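You operate a simulated robot arm through the tools that you are given. There is no shell and no other tool. Be economical: measure what you need, move in short steps, check, and stop when the job is done.

Carry out the task below with a simulated robot arm. There is one attempt and no reset: what you move stays moved.

## Task
Level the beige panel with the shim that the meter asks for.
Fine: swing the probe over the panel, push that one shim home, tighten the blue screw, then park the probe; drives stay off.

The check looks at the end state, three seconds after you hand in, the way a careful person would. Anything else that was tipped, shoved, dropped, spilled or broken makes it a failure.

## Robot
A 7-joint arm with a two-finger parallel gripper, fixed in place. Base frame: the origin is at the foot of the arm, x ahead of it, y to its left, z up; the work surface is at about z = 8. Lengths are in mm, angles in degrees, forces in N, time in s.
With the tool pointing down near the work surface it reaches from about 220 to 580 mm from the base axis. Its first joint turns from -66.0 to 66.0 degrees. Payload 2.5 kg.
Tool frame: the origin (TCP) lies between the finger pads and is the grasp point; the fingertips stand 23 mm ahead of it; z points along the fingers, y is the line along which they close. The gripper opens to 94 mm. The fingers are 38 mm wide and 10 mm thick; the gripper's body (54 by 96 mm) begins 39 mm behind the TCP.
Orientation is told as [roll, pitch, yaw] about the base's x, y, z axes, in that order, counted from this pose: with the fingers straight down and closing along the base's y, the tool's x points along the base's -x, its y along +y and its z along -z.

## Interface
- The arm moves only by the tool jog_arm. Its argument "commands" is a list of rows, each a list of 6 numbers: the shift along the tool's x, y, z in units of 40 mm (1.0 is 40 mm), then the turn, a rotation vector about the tool's x, y, z in units of 6 degrees (1.0 is 6 degrees). In form: [[dx, dy, dz, wx, wy, wz], ...]. A call has 1 to 12 rows; each row shifts and turns the commanded pose from where the row before left it, along the tool's axes as they then stand. "hand" is the finger opening in mm, from 0 to 94, set as the call begins (left out, the last holds). A call with a number of a shift or a turn outside -1 to 1 is refused whole. Each row takes 0.2 s and may step no farther than 50 mm and 8.6 degrees from the row before; otherwise, or with a gripper value out of range, the whole call is refused. Where a pose cannot be reached the arm comes as near as it can. A force on the tool above 60 N (or 10 N above the force at the start of the call, whichever is more), or a blocked arm, ends the call early, and 0.2 s more pass. The fingers move at their own pace (about 108 mm/s each) and stop on an object; they squeeze with about 40 N. The grip force told is the motor's: it shows also when the fingers shut on nothing. Time passes only in rows, and 0.2 s behind the last, so rows that do not move let the fingers close. The reply holds the time, the measured pose of the TCP, the force on the tool along the base axes, the opening and the grip force, in the units named above and with some noise.
- Cameras (640 x 400 px; columns grow to the right, rows downward): "scene" is fixed at [135.5, -401.9, 542]; the picture's right is [0.72, -0.69, 0.00], its down [-0.37, -0.39, -0.84] and it looks along [0.58, 0.61, -0.54] (base axes); focal length 312 px, centre (320, 200). "wrist" rides on the gripper at [86, 16, -74] in the tool frame; the picture's right is [-0.18, 0.98, 0.00], its down [-0.58, -0.11, -0.81] and it looks along [-0.79, -0.15, 0.59] (tool axes); focal length 243 px, centre (320, 200).
- capture(camera): a new picture of that camera. No time passes.
- locate(camera, pixels): for up to 12 pixels [column, row] of the newest picture of that camera ("zoom" is the newest enlarged one), the place [x, y, z] in the base frame of the surface seen there, good to about 2 mm, but the place of the scene camera against the robot may be out by one fixed shift of up to 25 mm in any direction. No time passes.
- inspect(camera, box): a new picture of the part [left, top, right, bottom] of that camera's present view, enlarged. No time passes.
- job_done(): hands the job in; it is judged then, once.

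Keep the steps short. Do not move on a guess: measure, check each grasp and each placing, and mend mistakes. In all there are 80 turns and 54 pictures (those below and enlarged ones count). Leave the gripper open and the arm clear of the work at the hand-in unless told otherwise, and finish with a single line.

The tools are called after "Emit:" as a command line: name --pt "numbers of a row" for each row, then --argument value for the rest, lists and objects as JSON in quotes. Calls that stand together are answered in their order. jog_arm: Moves the arm, as the interface text tells. Its arguments: {"type":"object","properties":{"commands":{"type":"array","items":{"type":"array","items":{"type":"number"}}},"hand":{"type":"number"}},"required":["commands"]} The other tools are called the same way: capture (camera) takes a picture; locate (camera, pixels) gives the place of the surface under pixels of a picture; inspect (camera, box) takes an enlarged picture of a part of a camera's view; job_done () hands the job in.

At the start:

```text
t: 0.0
tool_pos: [442.8, 68.7, 354.4]
tcp_rot: [0.0, -0.1, 0.1]
force: [0.4, 1.2, -0.1]
width: 93.9
grip_force: 0.1
```

scene: 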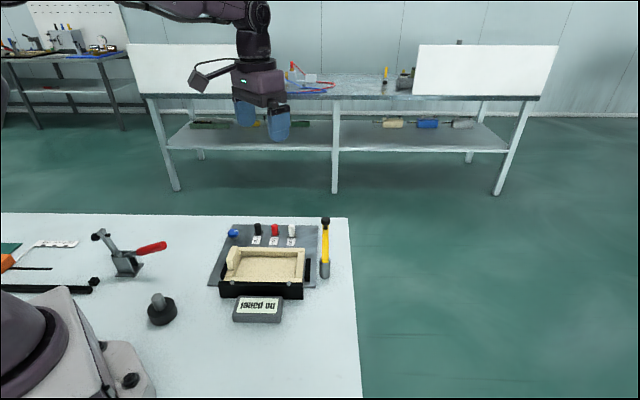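
wrist: 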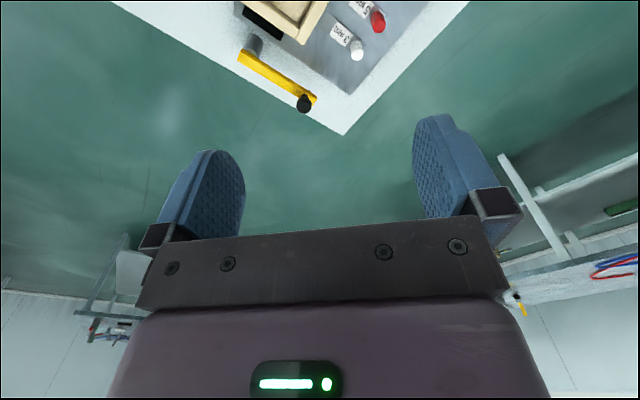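

I see a fixture near (265,265) in the scene with a beige panel, a yellow probe arm at (325,250), shims and a display. I enlarge it first.

Emit:
inspect --camera "scene" --box '[195, 205, 355, 335]'

Emit:
inspect --camera "wrist" --box '[220, 0, 420, 125]'

```text
3.08 times, centred on (275, 270) of scene
```

zoom: 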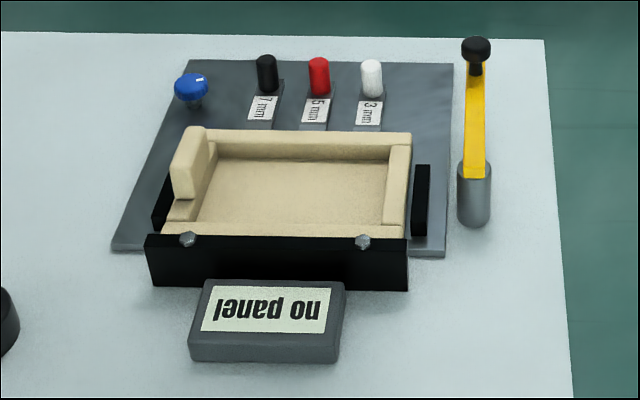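

```text
3.20 times, centred on (320, 62) of wrist
```

zoom: 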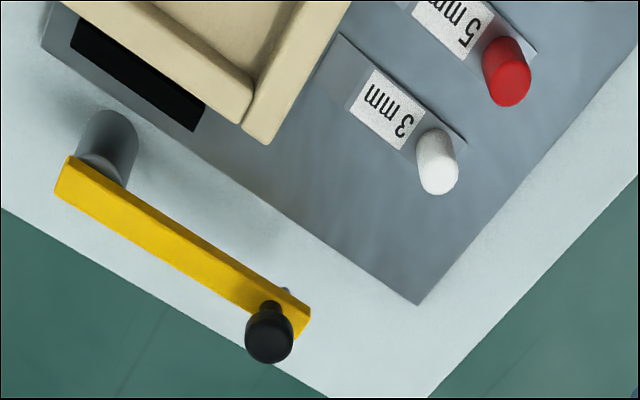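

Now I measure the parts: wrist zoom for probe and white shim (accurate), scene for everything and to get the scene's shift.

Emit:
locate --camera "zoom" --pixels '[[268, 335], [270, 310], [180, 215], [70, 175], [108, 125], [436, 145], [508, 60], [420, 300], [385, 105], [255, 120], [300, 315], [455, 145]]'

Emit:
locate --camera "scene" --pixels '[[325, 221], [325, 240], [325, 262], [325, 272], [233, 233], [258, 226], [275, 226], [291, 227], [232, 262], [290, 282], [258, 305], [316, 287]]'

```text
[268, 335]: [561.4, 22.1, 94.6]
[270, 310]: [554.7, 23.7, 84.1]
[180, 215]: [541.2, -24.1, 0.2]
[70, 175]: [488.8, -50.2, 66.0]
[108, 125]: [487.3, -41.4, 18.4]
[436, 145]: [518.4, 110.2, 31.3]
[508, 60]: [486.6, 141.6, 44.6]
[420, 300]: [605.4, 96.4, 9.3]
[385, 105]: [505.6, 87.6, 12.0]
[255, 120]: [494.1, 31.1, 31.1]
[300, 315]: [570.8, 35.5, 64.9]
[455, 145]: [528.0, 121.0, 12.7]
```

```text
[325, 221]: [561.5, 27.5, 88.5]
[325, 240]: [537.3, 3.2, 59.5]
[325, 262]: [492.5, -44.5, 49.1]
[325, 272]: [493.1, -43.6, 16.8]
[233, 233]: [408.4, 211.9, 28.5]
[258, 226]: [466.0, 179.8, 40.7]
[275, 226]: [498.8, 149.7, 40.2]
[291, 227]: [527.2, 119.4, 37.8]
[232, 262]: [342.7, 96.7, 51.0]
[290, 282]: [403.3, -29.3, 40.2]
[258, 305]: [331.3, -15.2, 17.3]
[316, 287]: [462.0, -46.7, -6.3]
```

The fixture is turned about 45° and the probe pivots near (490,-44). I draw the arm back and tilt it to get a wrist view from above.

Emit:
jog_arm --pt "0.6 0 0 0 1 0" --pt "0.6 0 0 0 1 0" --pt "0.6 0 0 0 1 0" --pt "0.6 0 0 0 1 0" --pt "0.6 0 0 0 1 0"

Emit:
capture --camera "wrist"

```text
t: 1.2
tool_pos: [326.6, 70.1, 380.0]
tcp_rot: [0.1, 30.1, 0.0]
force: [0.3, 0.5, -0.2]
width: 94.0
grip_force: 0.0
```

```text
49 pictures are left
```

wrist: 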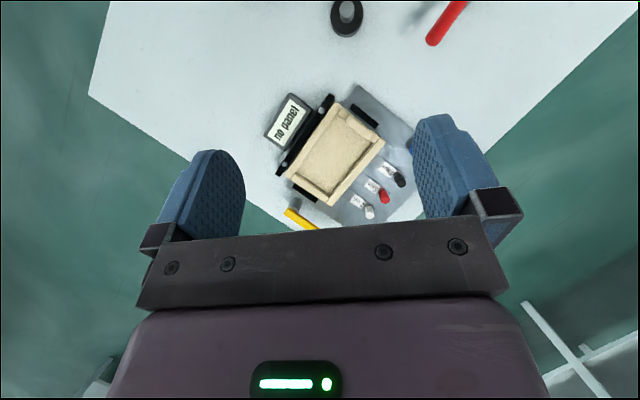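

Good overview. I zoom in and measure.

Emit:
inspect --camera "wrist" --box '[250, 80, 430, 232]'

```text
2.63 times, centred on (340, 156) of wrist
```

zoom: 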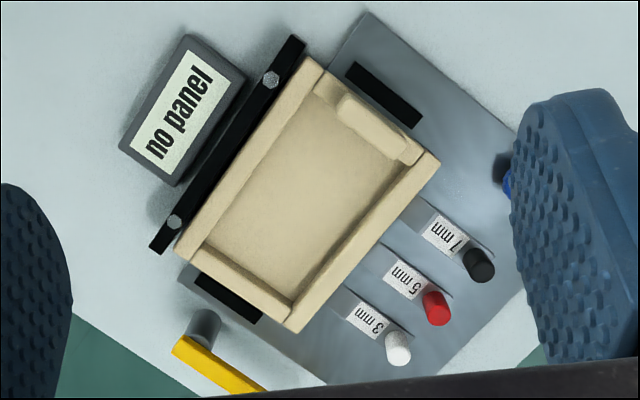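

Emit:
locate --camera "zoom" --pixels '[[480, 262], [435, 306], [398, 345], [478, 272], [433, 318], [398, 358], [438, 158], [295, 325], [178, 250], [310, 60], [270, 200], [195, 340]]'

Emit:
locate --camera "scene" --pixels '[[291, 230], [275, 230], [258, 229], [233, 236], [233, 240], [222, 290], [303, 292], [325, 218], [256, 241], [274, 242], [290, 243], [303, 248]]'

```text
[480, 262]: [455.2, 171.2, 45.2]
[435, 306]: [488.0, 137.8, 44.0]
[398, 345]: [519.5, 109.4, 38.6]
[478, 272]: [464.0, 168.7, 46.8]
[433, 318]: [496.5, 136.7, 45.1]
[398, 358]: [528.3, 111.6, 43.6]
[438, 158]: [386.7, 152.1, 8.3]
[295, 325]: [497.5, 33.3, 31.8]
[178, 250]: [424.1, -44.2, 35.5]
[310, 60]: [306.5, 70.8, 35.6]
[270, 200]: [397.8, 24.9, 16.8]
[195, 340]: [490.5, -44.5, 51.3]
```

```text
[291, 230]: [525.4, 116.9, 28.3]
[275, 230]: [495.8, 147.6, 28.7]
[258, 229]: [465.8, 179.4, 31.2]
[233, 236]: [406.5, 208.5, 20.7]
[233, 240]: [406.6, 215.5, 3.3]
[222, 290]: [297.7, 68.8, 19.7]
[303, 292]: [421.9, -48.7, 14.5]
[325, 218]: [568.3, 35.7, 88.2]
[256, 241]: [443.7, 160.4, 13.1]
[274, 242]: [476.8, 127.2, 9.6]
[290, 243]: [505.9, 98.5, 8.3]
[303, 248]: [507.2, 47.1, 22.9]
```

Measured: probe knob near (562,23), top z≈95; arm pivot near (492,-45), so the probe must swing about 90° counter‑clockwise. I straighten the tool and go above the knob.

Emit:
jog_arm --pt "0 0 0 0 -1 0" --pt "0 0 0 0 -1 0" --pt "0 0 0 0 -1 0" --pt "0 0 0 0 -1 0" --pt "0 0 0 0 -1 0" --pt "-0.84 -0.168 0.75 0 0 0" --pt "-0.84 -0.168 0.75 0 0 0" --pt "-0.84 -0.168 0.75 0 0 0" --pt "-0.84 -0.168 0.75 0 0 0" --pt "-0.84 -0.168 0.75 0 0 0" --pt "-0.84 -0.168 0.75 0 0 0" --hand 50

Emit:
jog_arm --pt "-0.4 -0.1 0 0 0 -0.92" --pt "0 0 0 0 0 -0.92" --pt "0 0 0 0 0 -0.92" --pt "0 0 0 0 0 -0.92" --pt "0 0 0 0 0 -0.92" --pt "0 0 0 0 0 -0.92" --pt "0 0 0 0 0 -0.92" --pt "0 0 0 0 0 -0.92"

Emit:
capture --camera "wrist"

Emit:
capture --camera "scene"

```text
t: 3.6
tool_pos: [530.9, 28.9, 201.2]
tcp_rot: [0.0, -0.1, 0.0]
force: [0.1, 0.3, 0.6]
width: 50.0
grip_force: 0.2
```

```text
t: 5.4
tool_pos: [545.0, 24.4, 199.3]
tcp_rot: [0.0, 0.0, 44.2]
force: [-0.4, 0.0, -0.4]
width: 49.9
grip_force: 0.0
```

```text
47 pictures are left
```

wrist: 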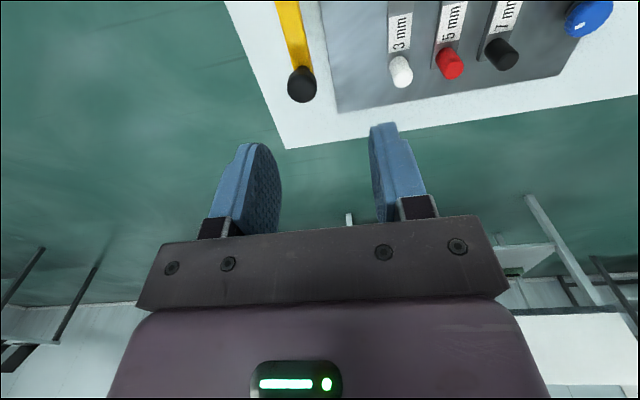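

```text
46 pictures are left
```

scene: 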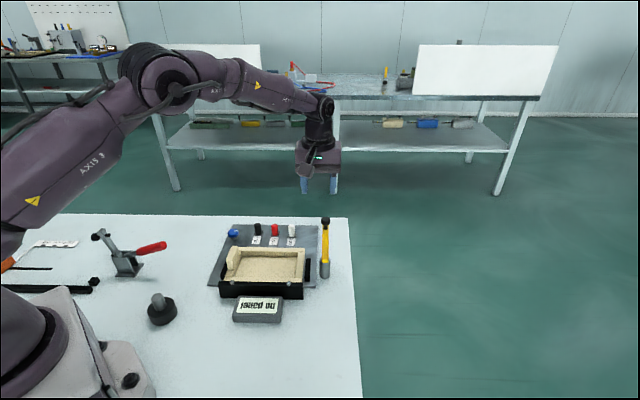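

A nice close view: knob (302,85), shims and blue screw (588,18). I zoom and measure.

Emit:
inspect --camera "wrist" --box '[260, 0, 640, 120]'

Emit:
locate --camera "wrist" --pixels '[[302, 85], [292, 92], [312, 92], [302, 99], [302, 75], [588, 18], [590, 8], [400, 68], [403, 80], [452, 72], [503, 62], [291, 20]]'

```text
1.68 times, centred on (450, 60) of wrist
```

zoom: 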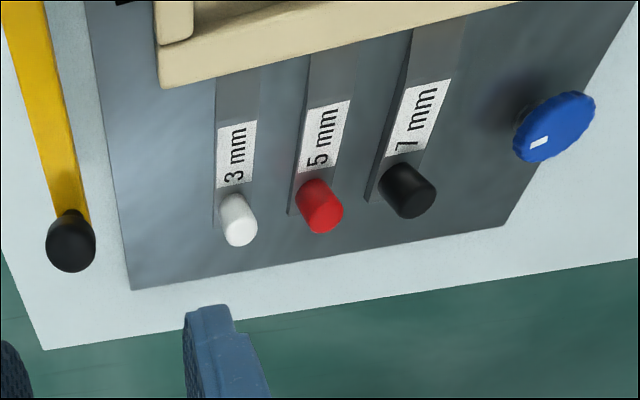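

```text
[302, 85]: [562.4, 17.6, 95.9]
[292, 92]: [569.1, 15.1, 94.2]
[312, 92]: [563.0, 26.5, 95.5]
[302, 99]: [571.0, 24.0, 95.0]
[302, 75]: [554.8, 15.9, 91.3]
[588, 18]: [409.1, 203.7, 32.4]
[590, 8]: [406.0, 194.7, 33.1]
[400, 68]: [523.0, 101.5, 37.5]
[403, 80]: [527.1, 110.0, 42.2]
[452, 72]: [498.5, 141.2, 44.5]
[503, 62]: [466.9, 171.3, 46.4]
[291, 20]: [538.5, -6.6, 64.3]
```

Knob top centre ≈ (566,20.5,96). I centre over it and lower with fingers opened around it, tips staying above the yellow arm (z≈65).

Emit:
jog_arm --pt "-0.308 -0.436 0 0 0 0" --pt "0 0 0.8 0 0 0" --pt "0 0 0.8 0 0 0" --pt "0 0 0.6 0 0 0" --pt "0 0 0.37 0 0 0"

Emit:
inspect --camera "scene" --box '[275, 160, 375, 290]'

Emit:
capture --camera "wrist"

```text
t: 6.6
tool_pos: [565.8, 20.0, 96.5]
tcp_rot: [0.1, 0.0, 44.2]
force: [-0.1, -0.1, -0.1]
width: 50.1
grip_force: 0.1
```

```text
3.08 times, centred on (325, 225) of scene
```

zoom: 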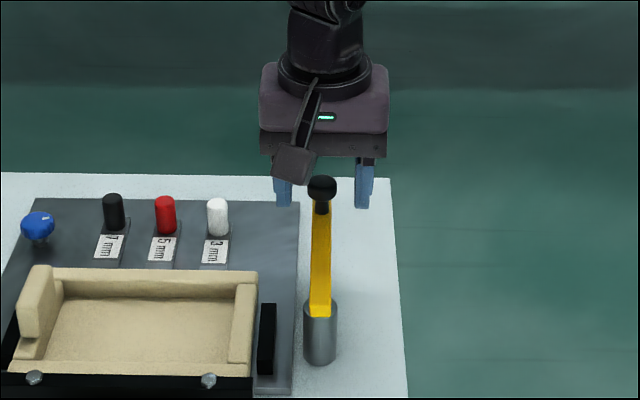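

```text
43 pictures are left
```

wrist: 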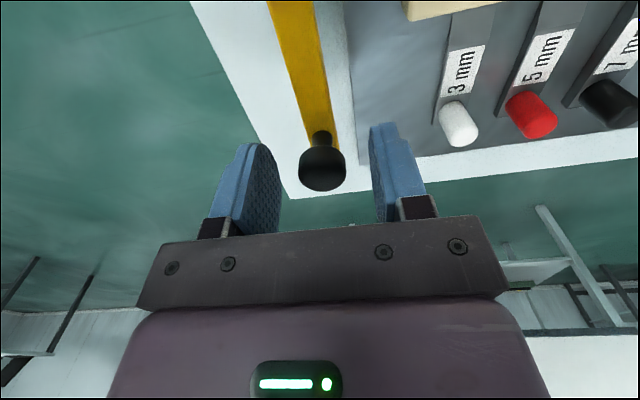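

The knob (322,168) sits between the fingers. I narrow to a loose cage of 24 mm and swing the first 42°.

Emit:
jog_arm --pt "0 0 0 0 0 0" --pt "0 0 0 0 0 0" --pt "0.014 0.261 0 0 0 -1" --pt "0.014 0.261 0 0 0 -1" --pt "0.014 0.261 0 0 0 -1" --pt "0.014 0.261 0 0 0 -1" --pt "0.014 0.261 0 0 0 -1" --pt "0.014 0.261 0 0 0 -1" --pt "0.014 0.261 0 0 0 -1" --hand 24

Emit:
capture --camera "scene"

Emit:
capture --camera "wrist"

```text
t: 8.6
tool_pos: [499.8, 50.0, 96.7]
tcp_rot: [0.0, 0.0, 86.2]
force: [0.6, 0.2, -0.8]
width: 24.3
grip_force: 0.6
```

```text
42 pictures are left
```

scene: 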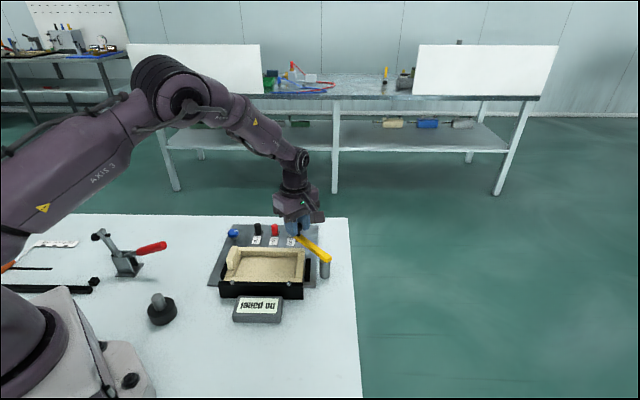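

```text
41 pictures are left
```

wrist: 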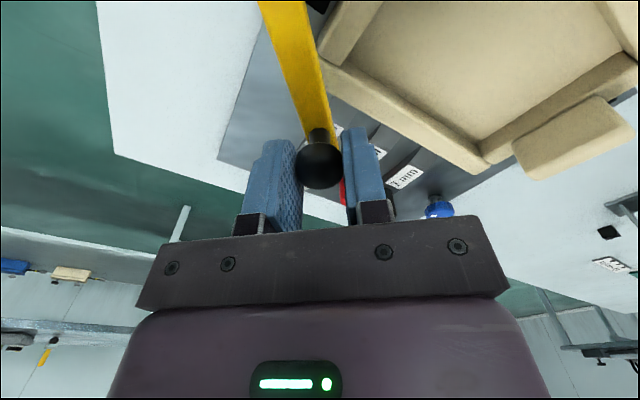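

The probe follows. I continue another 24° and look at the meter.

Emit:
jog_arm --pt "0.014 0.261 0 0 0 -1" --pt "0.014 0.261 0 0 0 -1" --pt "0.014 0.261 0 0 0 -1" --pt "0.014 0.261 0 0 0 -1"

Emit:
inspect --camera "scene" --box '[195, 205, 355, 335]'

```text
t: 9.6
tool_pos: [459.6, 44.3, 98.4]
tcp_rot: [0.0, 0.0, 110.4]
force: [0.8, -1.0, 0.2]
width: 24.1
grip_force: 0.1
```

```text
3.08 times, centred on (275, 270) of scene
```

zoom: 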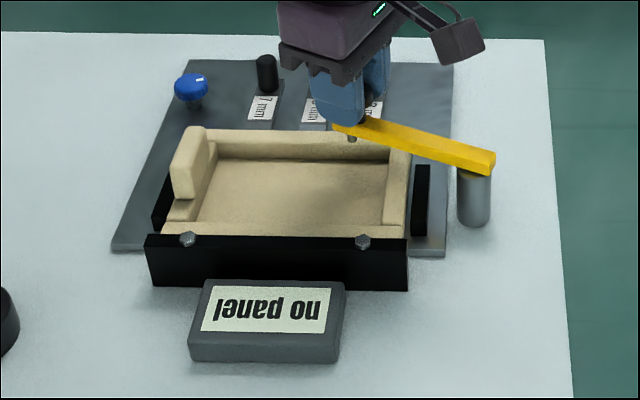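

Tip is over the rim; still "no panel". I continue 18° more.

Emit:
jog_arm --pt "0.014 0.261 0 0 0 -1" --pt "0.014 0.261 0 0 0 -1" --pt "0.014 0.261 0 0 0 -1"

Emit:
inspect --camera "scene" --box '[195, 205, 355, 335]'

```text
t: 10.4
tool_pos: [431.5, 30.4, 94.8]
tcp_rot: [0.0, 0.0, 128.3]
force: [0.6, -1.0, -0.8]
width: 24.1
grip_force: 0.3
```

```text
3.08 times, centred on (275, 270) of scene
```

zoom: 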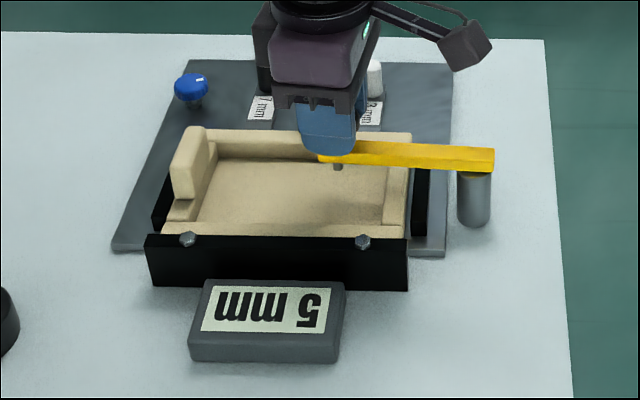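

Meter reads "5 mm". I move 6° more to see that the reading is steady.

Emit:
jog_arm --pt "0.014 0.261 0 0 0 -1" --pt "0 0 0 0 0 0"

Emit:
inspect --camera "scene" --box '[195, 205, 355, 335]'

```text
t: 11.0
tool_pos: [424.2, 24.0, 97.6]
tcp_rot: [-0.3, 0.1, 134.2]
force: [8.5, 6.6, -0.7]
width: 28.4
grip_force: 5.2
```

```text
3.08 times, centred on (275, 270) of scene
```

zoom: 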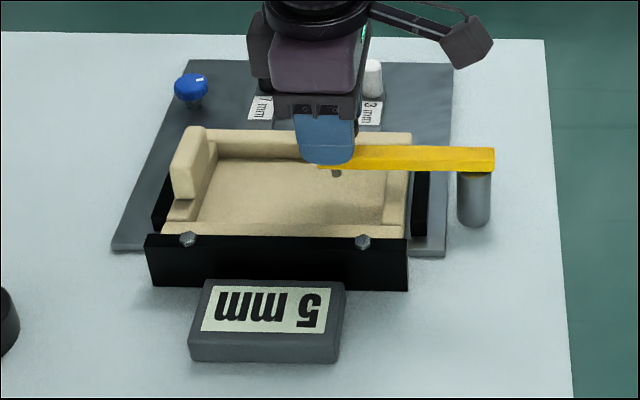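

Steady at 5 mm, probe at its stop. So the red shim. I open and rise off the knob.

Emit:
jog_arm --pt "0 0 0 0 0 0" --pt "0 0 -0.5 0 0 0" --pt "0 0 -1 0 0 0" --pt "0 0 -1 0 0 0" --pt "0 0 -0.5 0 0 0" --hand 60

Emit:
inspect --camera "scene" --box '[195, 205, 355, 335]'

```text
t: 12.2
tool_pos: [423.4, 24.3, 217.5]
tcp_rot: [0.0, 0.1, 134.2]
force: [-0.4, -0.2, 0.1]
width: 60.0
grip_force: 0.1
```

```text
3.08 times, centred on (275, 270) of scene
```

zoom: 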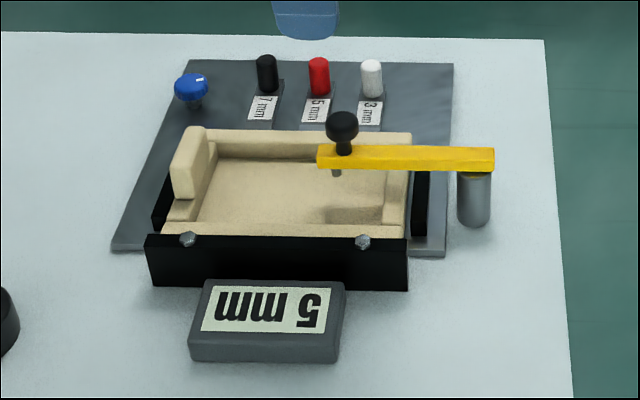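

The probe stays put, meter 5 mm. I turn back to yaw 45 with fingers closed, heading for behind the red knob (≈(495,139), top z 45).

Emit:
jog_arm --pt "0 0 0 0 0 0.991" --pt "0 0 0 0 0 0.991" --pt "0 0 0 0 0 0.991" --pt "0 0 0 0 0 0.991" --pt "0 0 0 0 0 0.991" --pt "0 0 0 0 0 0.991" --pt "0 0 0 0 0 0.991" --pt "0 0 0 0 0 0.991" --pt "0 0 0 0 0 0.991" --pt "0 0 0 0 0 0.991" --pt "0 0 0 0 0 0.991" --pt "0 0 0 0 0 0.991" --hand 0

Emit:
jog_arm --pt "0 0 0 0 0 0.991" --pt "0 0 0 0 0 0.991" --pt "0 0 0 0 0 0.991" --pt "-0.9 0.19 0 0 0 0" --pt "-0.9 0.19 0 0 0 0" --pt "-0.9 0.19 0 0 0 0" --pt "-0.9 0.19 0 0 0 0"

Emit:
inspect --camera "wrist" --box '[160, 0, 540, 237]'

```text
t: 14.8
tool_pos: [423.8, 22.8, 216.3]
tcp_rot: [-0.1, 0.0, 62.7]
force: [0.1, 0.2, -0.1]
width: 0.1
grip_force: 40.0
```

```text
t: 16.4
tool_pos: [504.2, 145.4, 219.4]
tcp_rot: [0.0, -0.1, 44.9]
force: [0.6, 0.7, -0.8]
width: 0.0
grip_force: 39.8
```

```text
1.68 times, centred on (350, 118) of wrist
```

zoom: 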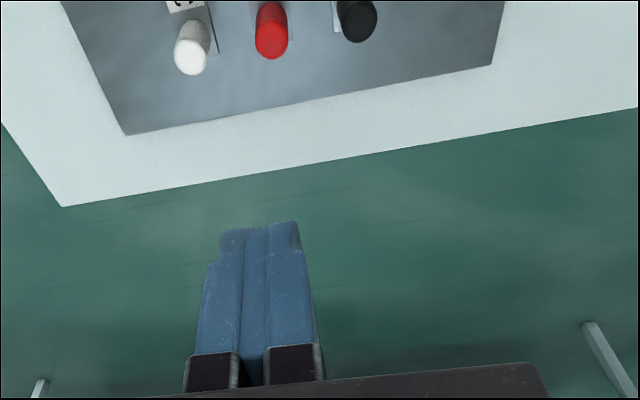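

Emit:
locate --camera "zoom" --pixels '[[273, 45], [262, 45], [284, 45], [273, 56], [273, 35], [192, 62], [359, 28], [220, 40], [273, 90]]'

```text
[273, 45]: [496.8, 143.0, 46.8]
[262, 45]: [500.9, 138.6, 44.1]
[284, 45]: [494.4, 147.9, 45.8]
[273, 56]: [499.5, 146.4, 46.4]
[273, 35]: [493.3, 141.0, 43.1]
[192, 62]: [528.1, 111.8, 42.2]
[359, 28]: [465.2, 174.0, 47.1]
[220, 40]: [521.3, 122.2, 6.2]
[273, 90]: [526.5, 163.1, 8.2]
```

Red knob centre ≈ (496.5,143), top 46. I go to 35 mm behind it and lower to tip height ≈23.

Emit:
jog_arm --pt "-0.69 0.095 0 0 0 0" --pt "0 0 1 0 0 0" --pt "0 0 1 0 0 0" --pt "0 0 1 0 0 0" --pt "0 0 0.8 0 0 0" --pt "0 0 0.52 0 0 0"

Emit:
inspect --camera "scene" --box '[195, 185, 355, 315]'

Emit:
capture --camera "wrist"

```text
t: 17.8
tool_pos: [522.7, 167.8, 48.0]
tcp_rot: [0.1, -0.1, 44.9]
force: [-0.4, -0.4, -0.2]
width: 0.0
grip_force: 40.6
```

```text
3.08 times, centred on (275, 250) of scene
```

zoom: 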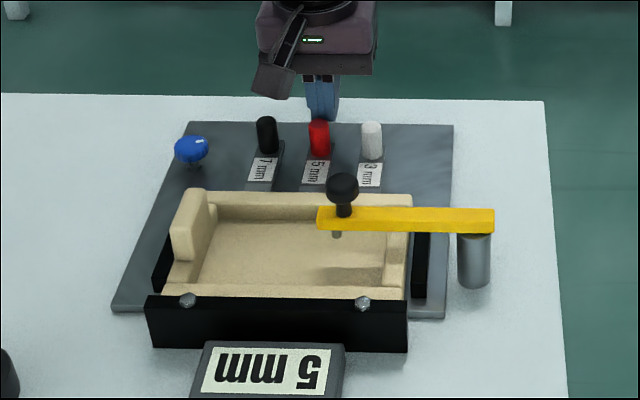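

```text
34 pictures are left
```

wrist: 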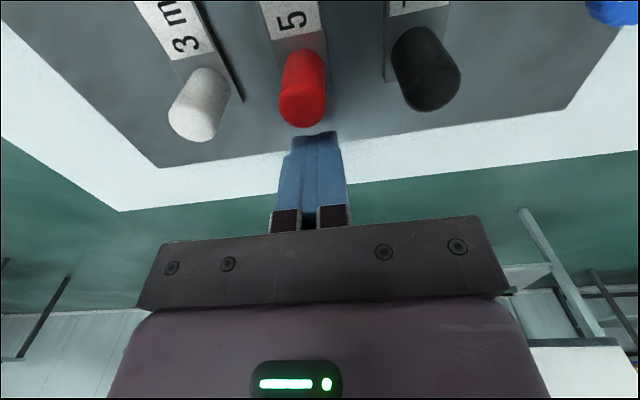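

Emit:
locate --camera "wrist" --pixels '[[302, 115], [284, 112], [322, 112], [302, 100], [300, 60], [283, 52], [325, 55], [290, 15], [318, 137], [298, 141]]'

```text
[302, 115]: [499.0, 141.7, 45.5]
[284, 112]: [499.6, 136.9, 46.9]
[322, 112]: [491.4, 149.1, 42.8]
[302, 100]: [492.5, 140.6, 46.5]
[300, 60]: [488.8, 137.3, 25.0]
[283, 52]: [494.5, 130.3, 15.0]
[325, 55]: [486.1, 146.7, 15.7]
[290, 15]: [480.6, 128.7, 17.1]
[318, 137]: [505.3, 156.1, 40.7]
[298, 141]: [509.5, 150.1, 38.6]
```

Aligned. I push along the tool's +x (toward the panel), first ~29 mm.

Emit:
jog_arm --pt "0.2 0 0 0 0 0" --pt "0.13 0 0 0 0 0" --pt "0.13 0 0 0 0 0" --pt "0.13 0 0 0 0 0" --pt "0.13 0 0 0 0 0"

Emit:
inspect --camera "scene" --box '[195, 185, 355, 315]'

```text
t: 19.0
tool_pos: [501.8, 147.6, 44.0]
tcp_rot: [0.0, 0.0, 44.9]
force: [1.2, 1.4, -0.2]
width: 0.2
grip_force: 40.3
```

```text
3.08 times, centred on (275, 250) of scene
```

zoom: 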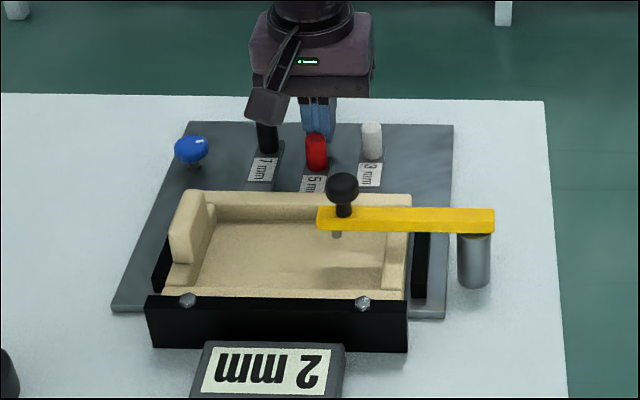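

The shim moves, residual now 2 mm. I keep pushing in 5 mm steps.

Emit:
jog_arm --pt "0.12 0 -0.04 0 0 0" --pt "0.12 0 0 0 0 0" --pt "0.12 0 0 0 0 0"

Emit:
inspect --camera "scene" --box '[195, 185, 355, 315]'

```text
t: 19.8
tool_pos: [492.0, 136.4, 46.8]
tcp_rot: [-0.1, 0.0, 45.0]
force: [0.9, 1.4, 0.7]
width: 0.2
grip_force: 39.9
```

```text
3.08 times, centred on (275, 250) of scene
```

zoom: 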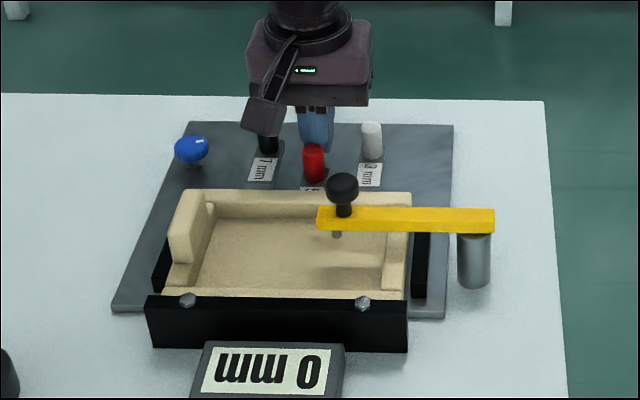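

Reads 0 mm, but the force shows no end stop yet; I push on gently until it seats.

Emit:
jog_arm --pt "0.1 0 0 0 0 0" --pt "0.1 0 0 0 0 0" --pt "0.1 0 0 0 0 0"

Emit:
inspect --camera "scene" --box '[195, 185, 355, 315]'

```text
t: 20.6
tool_pos: [487.0, 132.4, 49.4]
tcp_rot: [-0.2, -0.9, 45.2]
force: [28.2, 23.0, -8.3]
width: 0.1
grip_force: 40.2
```

```text
3.08 times, centred on (275, 250) of scene
```

zoom: 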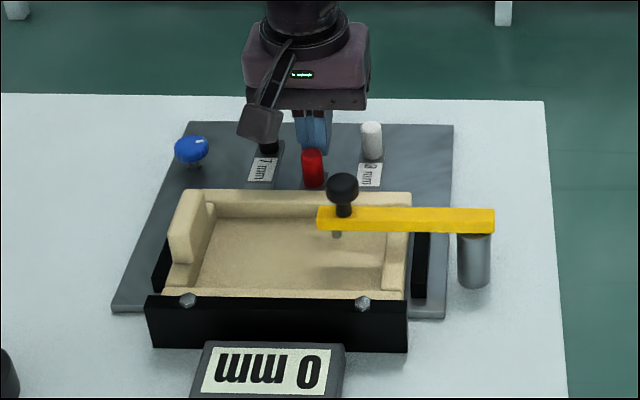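

It hit the stop (force ≈36 N): shim home, meter 0 mm. I back off and rise.

Emit:
jog_arm --pt "-0.4 0 0 0 0 0" --pt "-0.8 0 0 0 0 0" --pt "0 0 -1 0 0 0" --pt "0 0 -1 0 0 0" --pt "0 0 -1 0 0 0"

Emit:
inspect --camera "scene" --box '[195, 205, 355, 335]'

Emit:
inspect --camera "wrist" --box '[160, 0, 640, 200]'

```text
t: 21.8
tool_pos: [515.9, 164.6, 166.8]
tcp_rot: [0.1, 0.1, 44.9]
force: [0.3, 0.3, -0.9]
width: 0.0
grip_force: 39.6
```

```text
3.08 times, centred on (275, 270) of scene
```

zoom: 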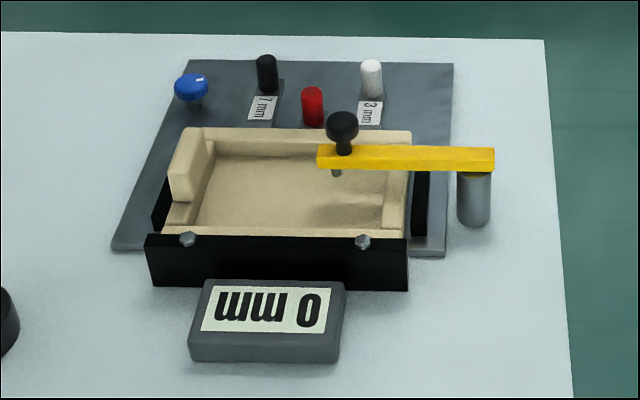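

```text
1.33 times, centred on (400, 100) of wrist
```

zoom: 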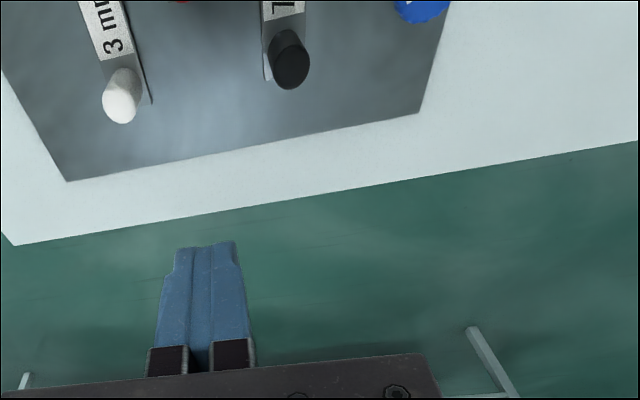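

Red shim is home, others unmoved. Next the blue screw near (408,201,33): I slide sideways to line up with it and look.

Emit:
jog_arm --pt "0 0.85 0 0 0 0" --pt "0 0.85 0 0 0 0" --pt "0 0.85 0 0 0 0" --hand 60

Emit:
inspect --camera "wrist" --box '[220, 0, 420, 125]'

```text
t: 22.6
tool_pos: [444.0, 236.6, 166.5]
tcp_rot: [-0.1, 0.0, 44.9]
force: [-0.3, 0.2, 0.0]
width: 59.8
grip_force: 0.0
```

```text
3.20 times, centred on (320, 62) of wrist
```

zoom: 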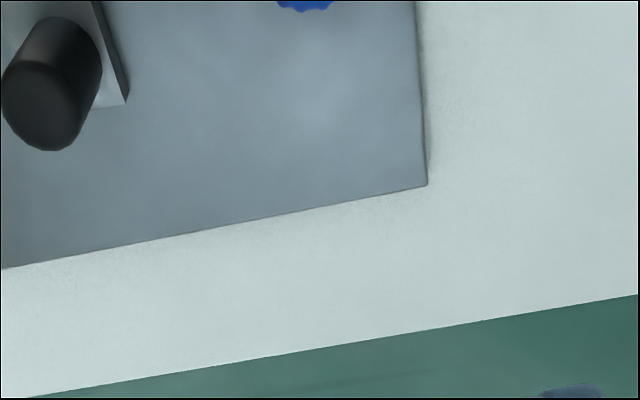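

The screw is just out of view; I draw back 60 mm toward the panel, staying high.

Emit:
jog_arm --pt "0.75 0 0 0 0 0" --pt "0.75 0 0 0 0 0"

Emit:
inspect --camera "wrist" --box '[220, 0, 420, 125]'

```text
t: 23.2
tool_pos: [400.8, 194.2, 163.1]
tcp_rot: [0.0, 0.0, 44.9]
force: [0.2, 0.0, 0.2]
width: 59.8
grip_force: 0.1
```

```text
3.20 times, centred on (320, 62) of wrist
```

zoom: 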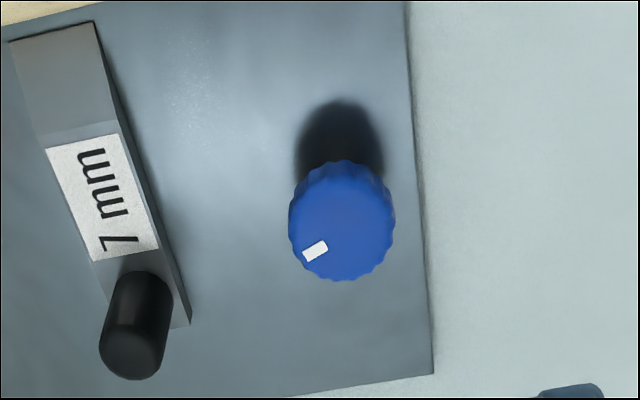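

Emit:
locate --camera "zoom" --pixels '[[342, 228], [293, 228], [392, 228], [342, 275], [342, 185], [315, 250], [342, 168], [340, 140], [325, 200], [365, 250]]'

```text
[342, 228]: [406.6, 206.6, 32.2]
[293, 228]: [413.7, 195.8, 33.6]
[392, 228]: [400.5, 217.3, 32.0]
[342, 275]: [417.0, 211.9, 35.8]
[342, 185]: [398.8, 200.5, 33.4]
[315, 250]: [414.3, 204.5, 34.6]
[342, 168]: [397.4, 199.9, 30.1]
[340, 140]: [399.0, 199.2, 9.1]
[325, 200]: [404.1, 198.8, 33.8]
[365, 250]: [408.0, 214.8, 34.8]
```

Blue knob centre ≈ (407,206.5), top z 34, about 25 mm across. I centre above it and turn counter‑clockwise 66° for stroke, then lower around it.

Emit:
jog_arm --pt "-0.33 0.104 0 0 0 -1" --pt "0 0 0 0 0 -1" --pt "0 0 0 0 0 -1" --pt "0 0 0 0 0 -1" --pt "0 0 0 0 0 -1" --pt "0 0 0 0 0 -1" --pt "0 0 0 0 0 -1" --pt "0 0 0 0 0 -1" --pt "0 0 0 0 0 -1" --pt "0 0 0 0 0 -1" --pt "0 0 0 0 0 -1" --hand 46

Emit:
jog_arm --pt "0 0 0.9 0 0 0" --pt "0 0 0.9 0 0 0" --pt "0 0 0.7 0 0 0"

Emit:
inspect --camera "wrist" --box '[200, 60, 440, 240]'

```text
t: 25.6
tool_pos: [409.2, 205.0, 165.6]
tcp_rot: [0.1, 0.0, 111.1]
force: [-0.4, -0.2, -0.9]
width: 46.1
grip_force: 0.1
```

```text
t: 26.4
tool_pos: [409.1, 202.6, 66.1]
tcp_rot: [-0.2, 0.0, 110.9]
force: [0.0, 0.3, -0.3]
width: 45.9
grip_force: 0.0
```

```text
2.22 times, centred on (320, 150) of wrist
```

zoom: 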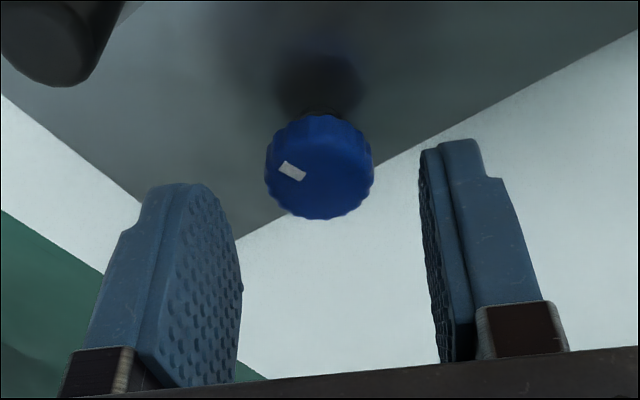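

Emit:
locate --camera "zoom" --pixels '[[320, 170], [270, 180], [370, 180], [320, 215], [320, 130], [292, 170], [322, 106], [320, 118]]'

```text
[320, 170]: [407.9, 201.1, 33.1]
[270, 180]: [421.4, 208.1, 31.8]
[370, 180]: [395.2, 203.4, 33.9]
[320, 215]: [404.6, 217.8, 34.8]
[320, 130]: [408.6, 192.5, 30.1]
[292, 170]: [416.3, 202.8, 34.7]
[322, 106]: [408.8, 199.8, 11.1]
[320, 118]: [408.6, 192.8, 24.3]
```

Centre refined to (407.5,205.6). I make the small correction, lower to TCP z≈45, and grip.

Emit:
jog_arm --pt "-0.085 0.01 0.3 0 0 0" --pt "0 0 0.24 0 0 0"

Emit:
jog_arm --pt "0 0 0 0 0 0" --pt "0 0 0 0 0 0" --pt "0 0 0 0 0 0" --hand 0

Emit:
inspect --camera "wrist" --box '[200, 60, 440, 240]'

```text
t: 27.0
tool_pos: [407.0, 207.6, 42.8]
tcp_rot: [-0.1, 0.0, 110.9]
force: [-0.5, -0.4, -0.3]
width: 45.9
grip_force: 0.2
```

```text
t: 27.8
tool_pos: [408.5, 207.4, 43.1]
tcp_rot: [-0.1, 0.0, 111.0]
force: [12.3, 7.1, -12.2]
width: 26.1
grip_force: 45.0
```

```text
2.22 times, centred on (320, 150) of wrist
```

zoom: 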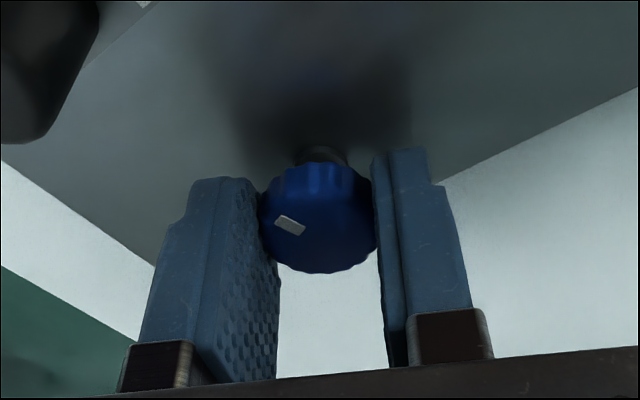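

Gripped (26 mm). I relax the side force slightly and turn clockwise 36° to begin.

Emit:
jog_arm --pt "0 -0.03 0 0 0 0" --pt "0 0 0 0 0 1" --pt "0 0 0 0 0 1" --pt "0 0 0 0 0 1" --pt "0 0 0 0 0 1" --pt "0 0 0 0 0 1" --pt "0 0 0 0 0 1"

Emit:
inspect --camera "wrist" --box '[200, 60, 440, 240]'

```text
t: 29.4
tool_pos: [407.8, 207.3, 43.9]
tcp_rot: [0.1, 0.2, 74.8]
force: [2.2, -9.7, -13.4]
width: 25.8
grip_force: 45.1
```

```text
2.22 times, centred on (320, 150) of wrist
```

zoom: 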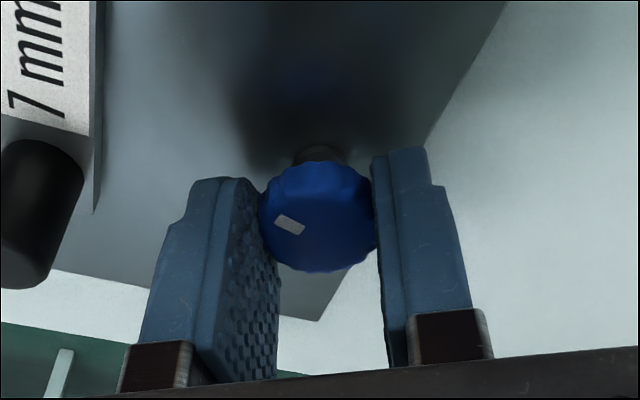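

The knob turns with the fingers. I continue 72°.

Emit:
jog_arm --pt "0 0 0 0 0 1" --pt "0 0 0 0 0 1" --pt "0 0 0 0 0 1" --pt "0 0 0 0 0 1" --pt "0 0 0 0 0 1" --pt "0 0 0 0 0 1" --pt "0 0 0 0 0 1" --pt "0 0 0 0 0 1" --pt "0 0 0 0 0 1" --pt "0 0 0 0 0 1" --pt "0 0 0 0 0 1" --pt "0 0 0 0 0 1"

Emit:
inspect --camera "wrist" --box '[200, 60, 440, 240]'

```text
t: 32.0
tool_pos: [409.7, 208.3, 44.3]
tcp_rot: [-0.2, -0.1, 2.8]
force: [10.9, -16.6, -25.5]
width: 25.8
grip_force: 45.3
```

```text
2.22 times, centred on (320, 150) of wrist
```

zoom: 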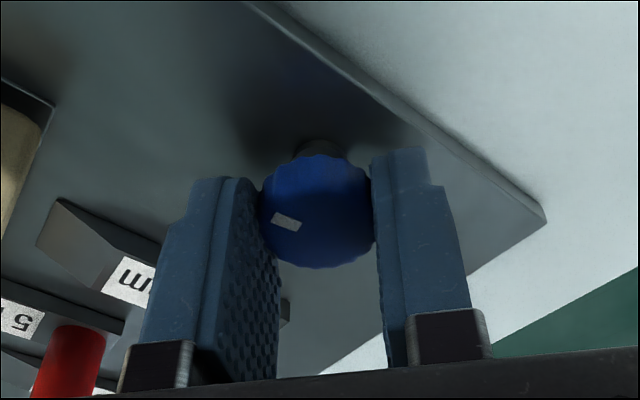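

108° so far, no slip; the downward pull grows as the screw goes in. I ease down slightly and continue 48°.

Emit:
jog_arm --pt "-0.01 -0.02 0.03 0 0 0" --pt "0 0 0 0 0 1" --pt "0 0 0 0 0 1" --pt "0 0 0 0 0 1" --pt "0 0 0 0 0 1" --pt "0 0 0 0 0 1" --pt "0 0 0 0 0 1" --pt "0 0 0 0 0 1" --pt "0 0 0 0 0 1"

Emit:
inspect --camera "wrist" --box '[200, 60, 440, 240]'

```text
t: 34.0
tool_pos: [409.3, 205.7, 42.7]
tcp_rot: [-0.1, -0.1, -45.3]
force: [-9.3, -22.2, 28.5]
width: 25.9
grip_force: 45.3
```

```text
2.22 times, centred on (320, 150) of wrist
```

zoom: 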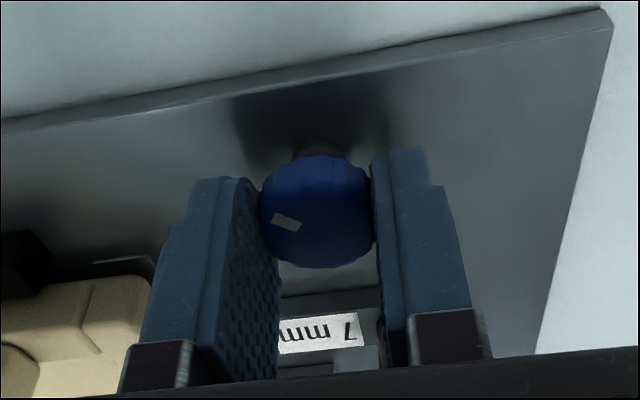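

Still turning with the fingers at 156°, no stop felt. I ease up a little and turn 36° more.

Emit:
jog_arm --pt "0.02 -0.02 -0.03 0 0 0" --pt "0 0 0 0 0 1" --pt "0 0 0 0 0 1" --pt "0 0 0 0 0 1" --pt "0 0 0 0 0 1" --pt "0 0 0 0 0 1" --pt "0 0 0 0 0 1"

Emit:
inspect --camera "wrist" --box '[200, 60, 440, 240]'

```text
t: 35.6
tool_pos: [407.5, 206.9, 43.4]
tcp_rot: [0.1, -0.1, -81.5]
force: [18.5, -15.5, -26.6]
width: 25.6
grip_force: 45.5
```

```text
2.22 times, centred on (320, 150) of wrist
```

zoom: 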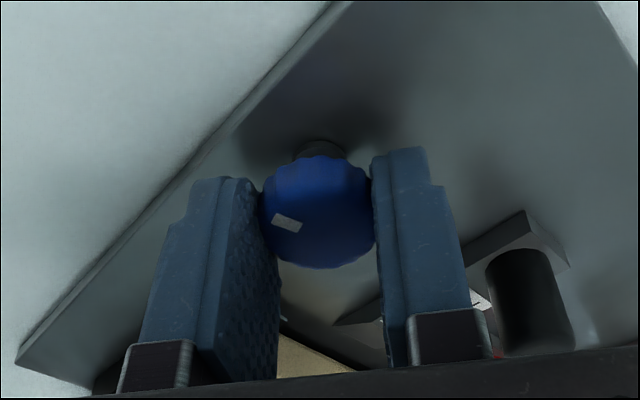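

192° turned. I go on 24° near the wrist's range.

Emit:
jog_arm --pt "0 0 0.015 0 0 0" --pt "0 0 0 0 0 1" --pt "0 0 0 0 0 1" --pt "0 0 0 0 0 1" --pt "0 0 0 0 0 1"

Emit:
inspect --camera "scene" --box '[195, 205, 355, 335]'

Emit:
inspect --camera "wrist" --box '[200, 60, 440, 240]'

```text
t: 36.8
tool_pos: [407.3, 207.2, 44.6]
tcp_rot: [0.2, 0.1, -105.2]
force: [17.9, -8.2, -14.1]
width: 26.3
grip_force: 44.6
```

```text
3.08 times, centred on (275, 270) of scene
```

zoom: 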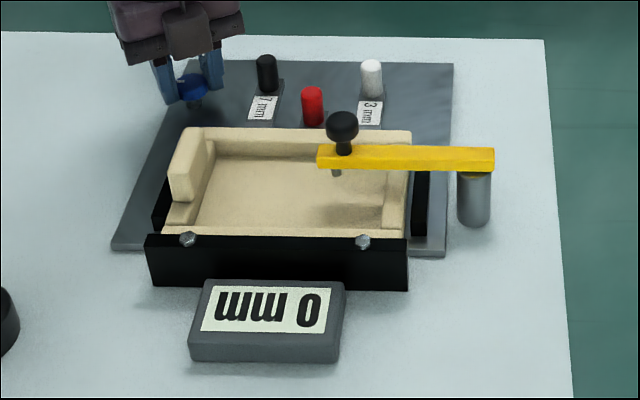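

```text
2.22 times, centred on (320, 150) of wrist
```

zoom: 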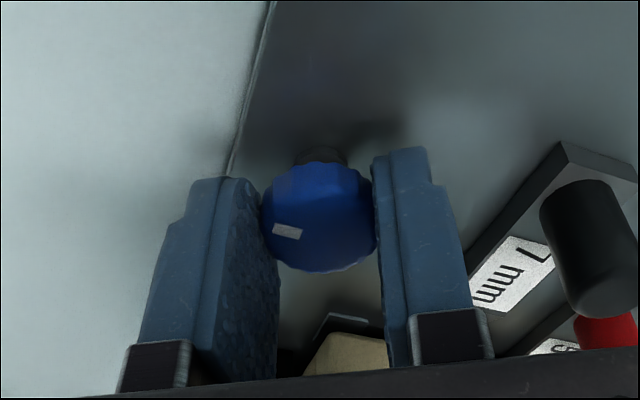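

The mark now lags behind the fingers by ~15°: likely the tight stop. I turn 18° more to confirm it slips.

Emit:
jog_arm --pt "0 0 0 0 0 1" --pt "0 0 0 0 0 1" --pt "0 0 0 0 0 1"

Emit:
inspect --camera "wrist" --box '[200, 60, 440, 240]'

```text
t: 37.6
tool_pos: [409.3, 209.1, 43.8]
tcp_rot: [0.1, 0.2, -123.1]
force: [18.2, -3.4, 2.7]
width: 26.2
grip_force: 45.2
```

```text
2.22 times, centred on (320, 150) of wrist
```

zoom: 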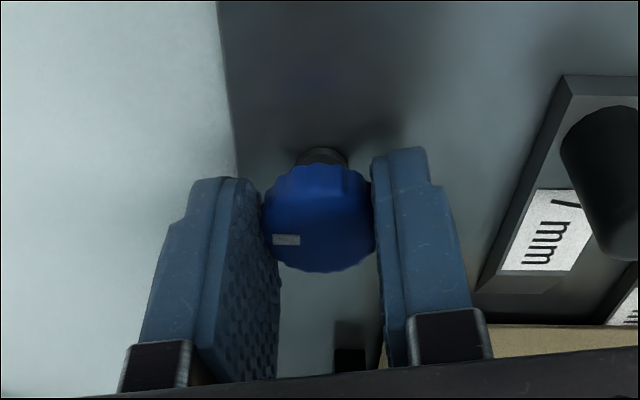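

The knob no longer follows: it is tight (or very stiff). I release, rise, and check the mark.

Emit:
jog_arm --pt "0 0 0 0 0 0" --pt "0 0 -0.6 0 0 0" --pt "0 0 -1 0 0 0" --pt "0 0 -1 0 0 0" --hand 46

Emit:
inspect --camera "wrist" --box '[200, 0, 440, 180]'

```text
t: 38.6
tool_pos: [407.4, 203.9, 147.1]
tcp_rot: [0.0, 0.1, -123.1]
force: [-0.3, -0.3, -0.9]
width: 46.1
grip_force: 0.1
```

```text
2.22 times, centred on (320, 90) of wrist
```

zoom: 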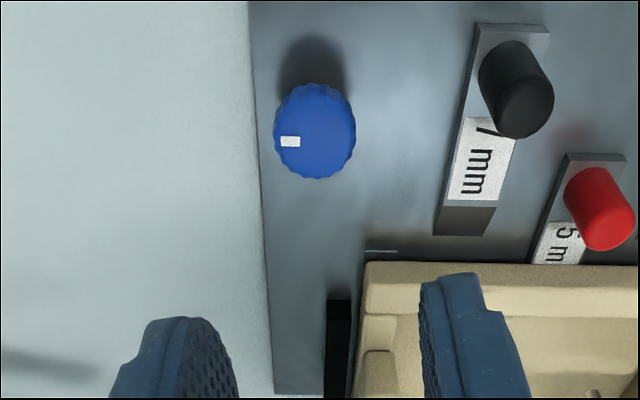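

Emit:
locate --camera "zoom" --pixels '[[290, 141], [315, 132], [276, 135], [354, 135], [315, 175], [315, 92], [300, 141], [282, 141]]'

```text
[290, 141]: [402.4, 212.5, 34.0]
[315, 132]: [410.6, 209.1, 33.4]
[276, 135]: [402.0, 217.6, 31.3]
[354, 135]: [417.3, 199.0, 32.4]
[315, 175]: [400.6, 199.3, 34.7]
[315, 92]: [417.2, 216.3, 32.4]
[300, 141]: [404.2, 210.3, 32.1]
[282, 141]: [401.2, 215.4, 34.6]
```

Net turn ≈ 210°. To be sure it is at its stop, I turn back 66° in the air, regrip and try again.

Emit:
jog_arm --pt "0 0 0 0 0 -1" --pt "0 0 0 0 0 -1" --pt "0 0 0 0 0 -1" --pt "0 0 0 0 0 -1" --pt "0 0 0 0 0 -1" --pt "0 0 0 0 0 -1" --pt "0 0 0 0 0 -1" --pt "0 0 0 0 0 -1" --pt "0 0 0 0 0 -1" --pt "0 0 0 0 0 -1" --pt "0 0 0 0 0 -1" --pt "0 0 0 0 0 0"

```text
t: 41.2
tool_pos: [406.6, 208.9, 146.2]
tcp_rot: [-0.1, 0.0, -57.0]
force: [0.9, -0.8, -0.2]
width: 46.0
grip_force: 0.1
```

Emit:
jog_arm --pt "0 0 0.9 0 0 0" --pt "0 0 0.9 0 0 0" --pt "0 0 0.75 0 0 0" --pt "0 0 0 0 0 0"

Emit:
jog_arm --pt "0 0 0 0 0 0" --pt "0 0 0 0 0 0" --pt "0 0 0 0 0 0" --hand 0

Emit:
inspect --camera "wrist" --box '[200, 60, 440, 240]'

```text
t: 42.2
tool_pos: [407.7, 208.6, 44.6]
tcp_rot: [0.1, 0.0, -57.0]
force: [-0.1, 0.7, 0.1]
width: 45.9
grip_force: 0.2
```

```text
t: 43.0
tool_pos: [405.3, 209.1, 46.5]
tcp_rot: [0.2, 0.0, -57.2]
force: [15.3, 8.5, -14.6]
width: 26.1
grip_force: 45.3
```

```text
2.22 times, centred on (320, 150) of wrist
```

zoom: 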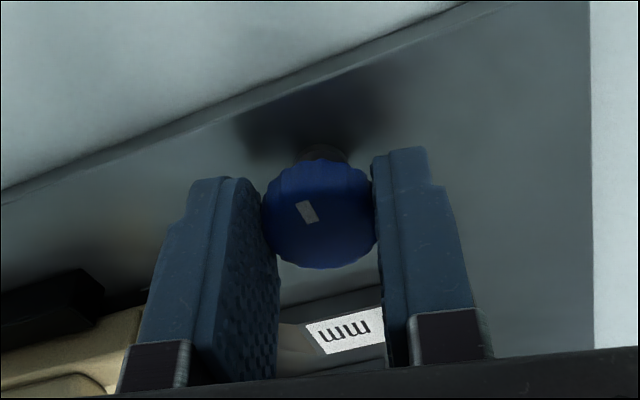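

Gripped again, mark at (307,212). I turn 30° clockwise and watch whether it follows.

Emit:
jog_arm --pt "0 0 0 0 0 1" --pt "0 0 0 0 0 1" --pt "0 0 0 0 0 1" --pt "0 0 0 0 0 1" --pt "0 0 0 0 0 1"

Emit:
inspect --camera "wrist" --box '[200, 60, 440, 240]'

```text
t: 44.2
tool_pos: [408.1, 207.5, 46.0]
tcp_rot: [0.1, -0.1, -87.3]
force: [8.9, 2.7, 9.3]
width: 26.2
grip_force: 44.9
```

```text
2.22 times, centred on (320, 150) of wrist
```

zoom: 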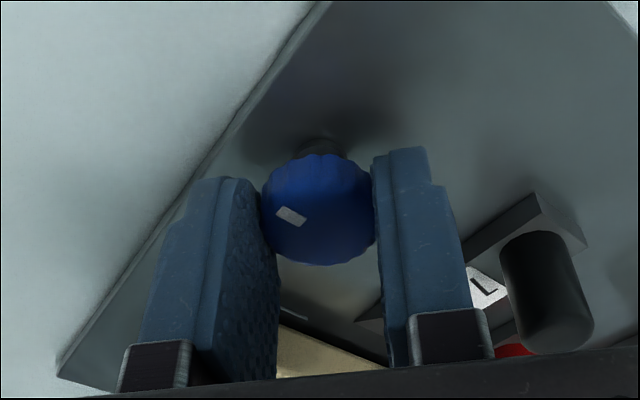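

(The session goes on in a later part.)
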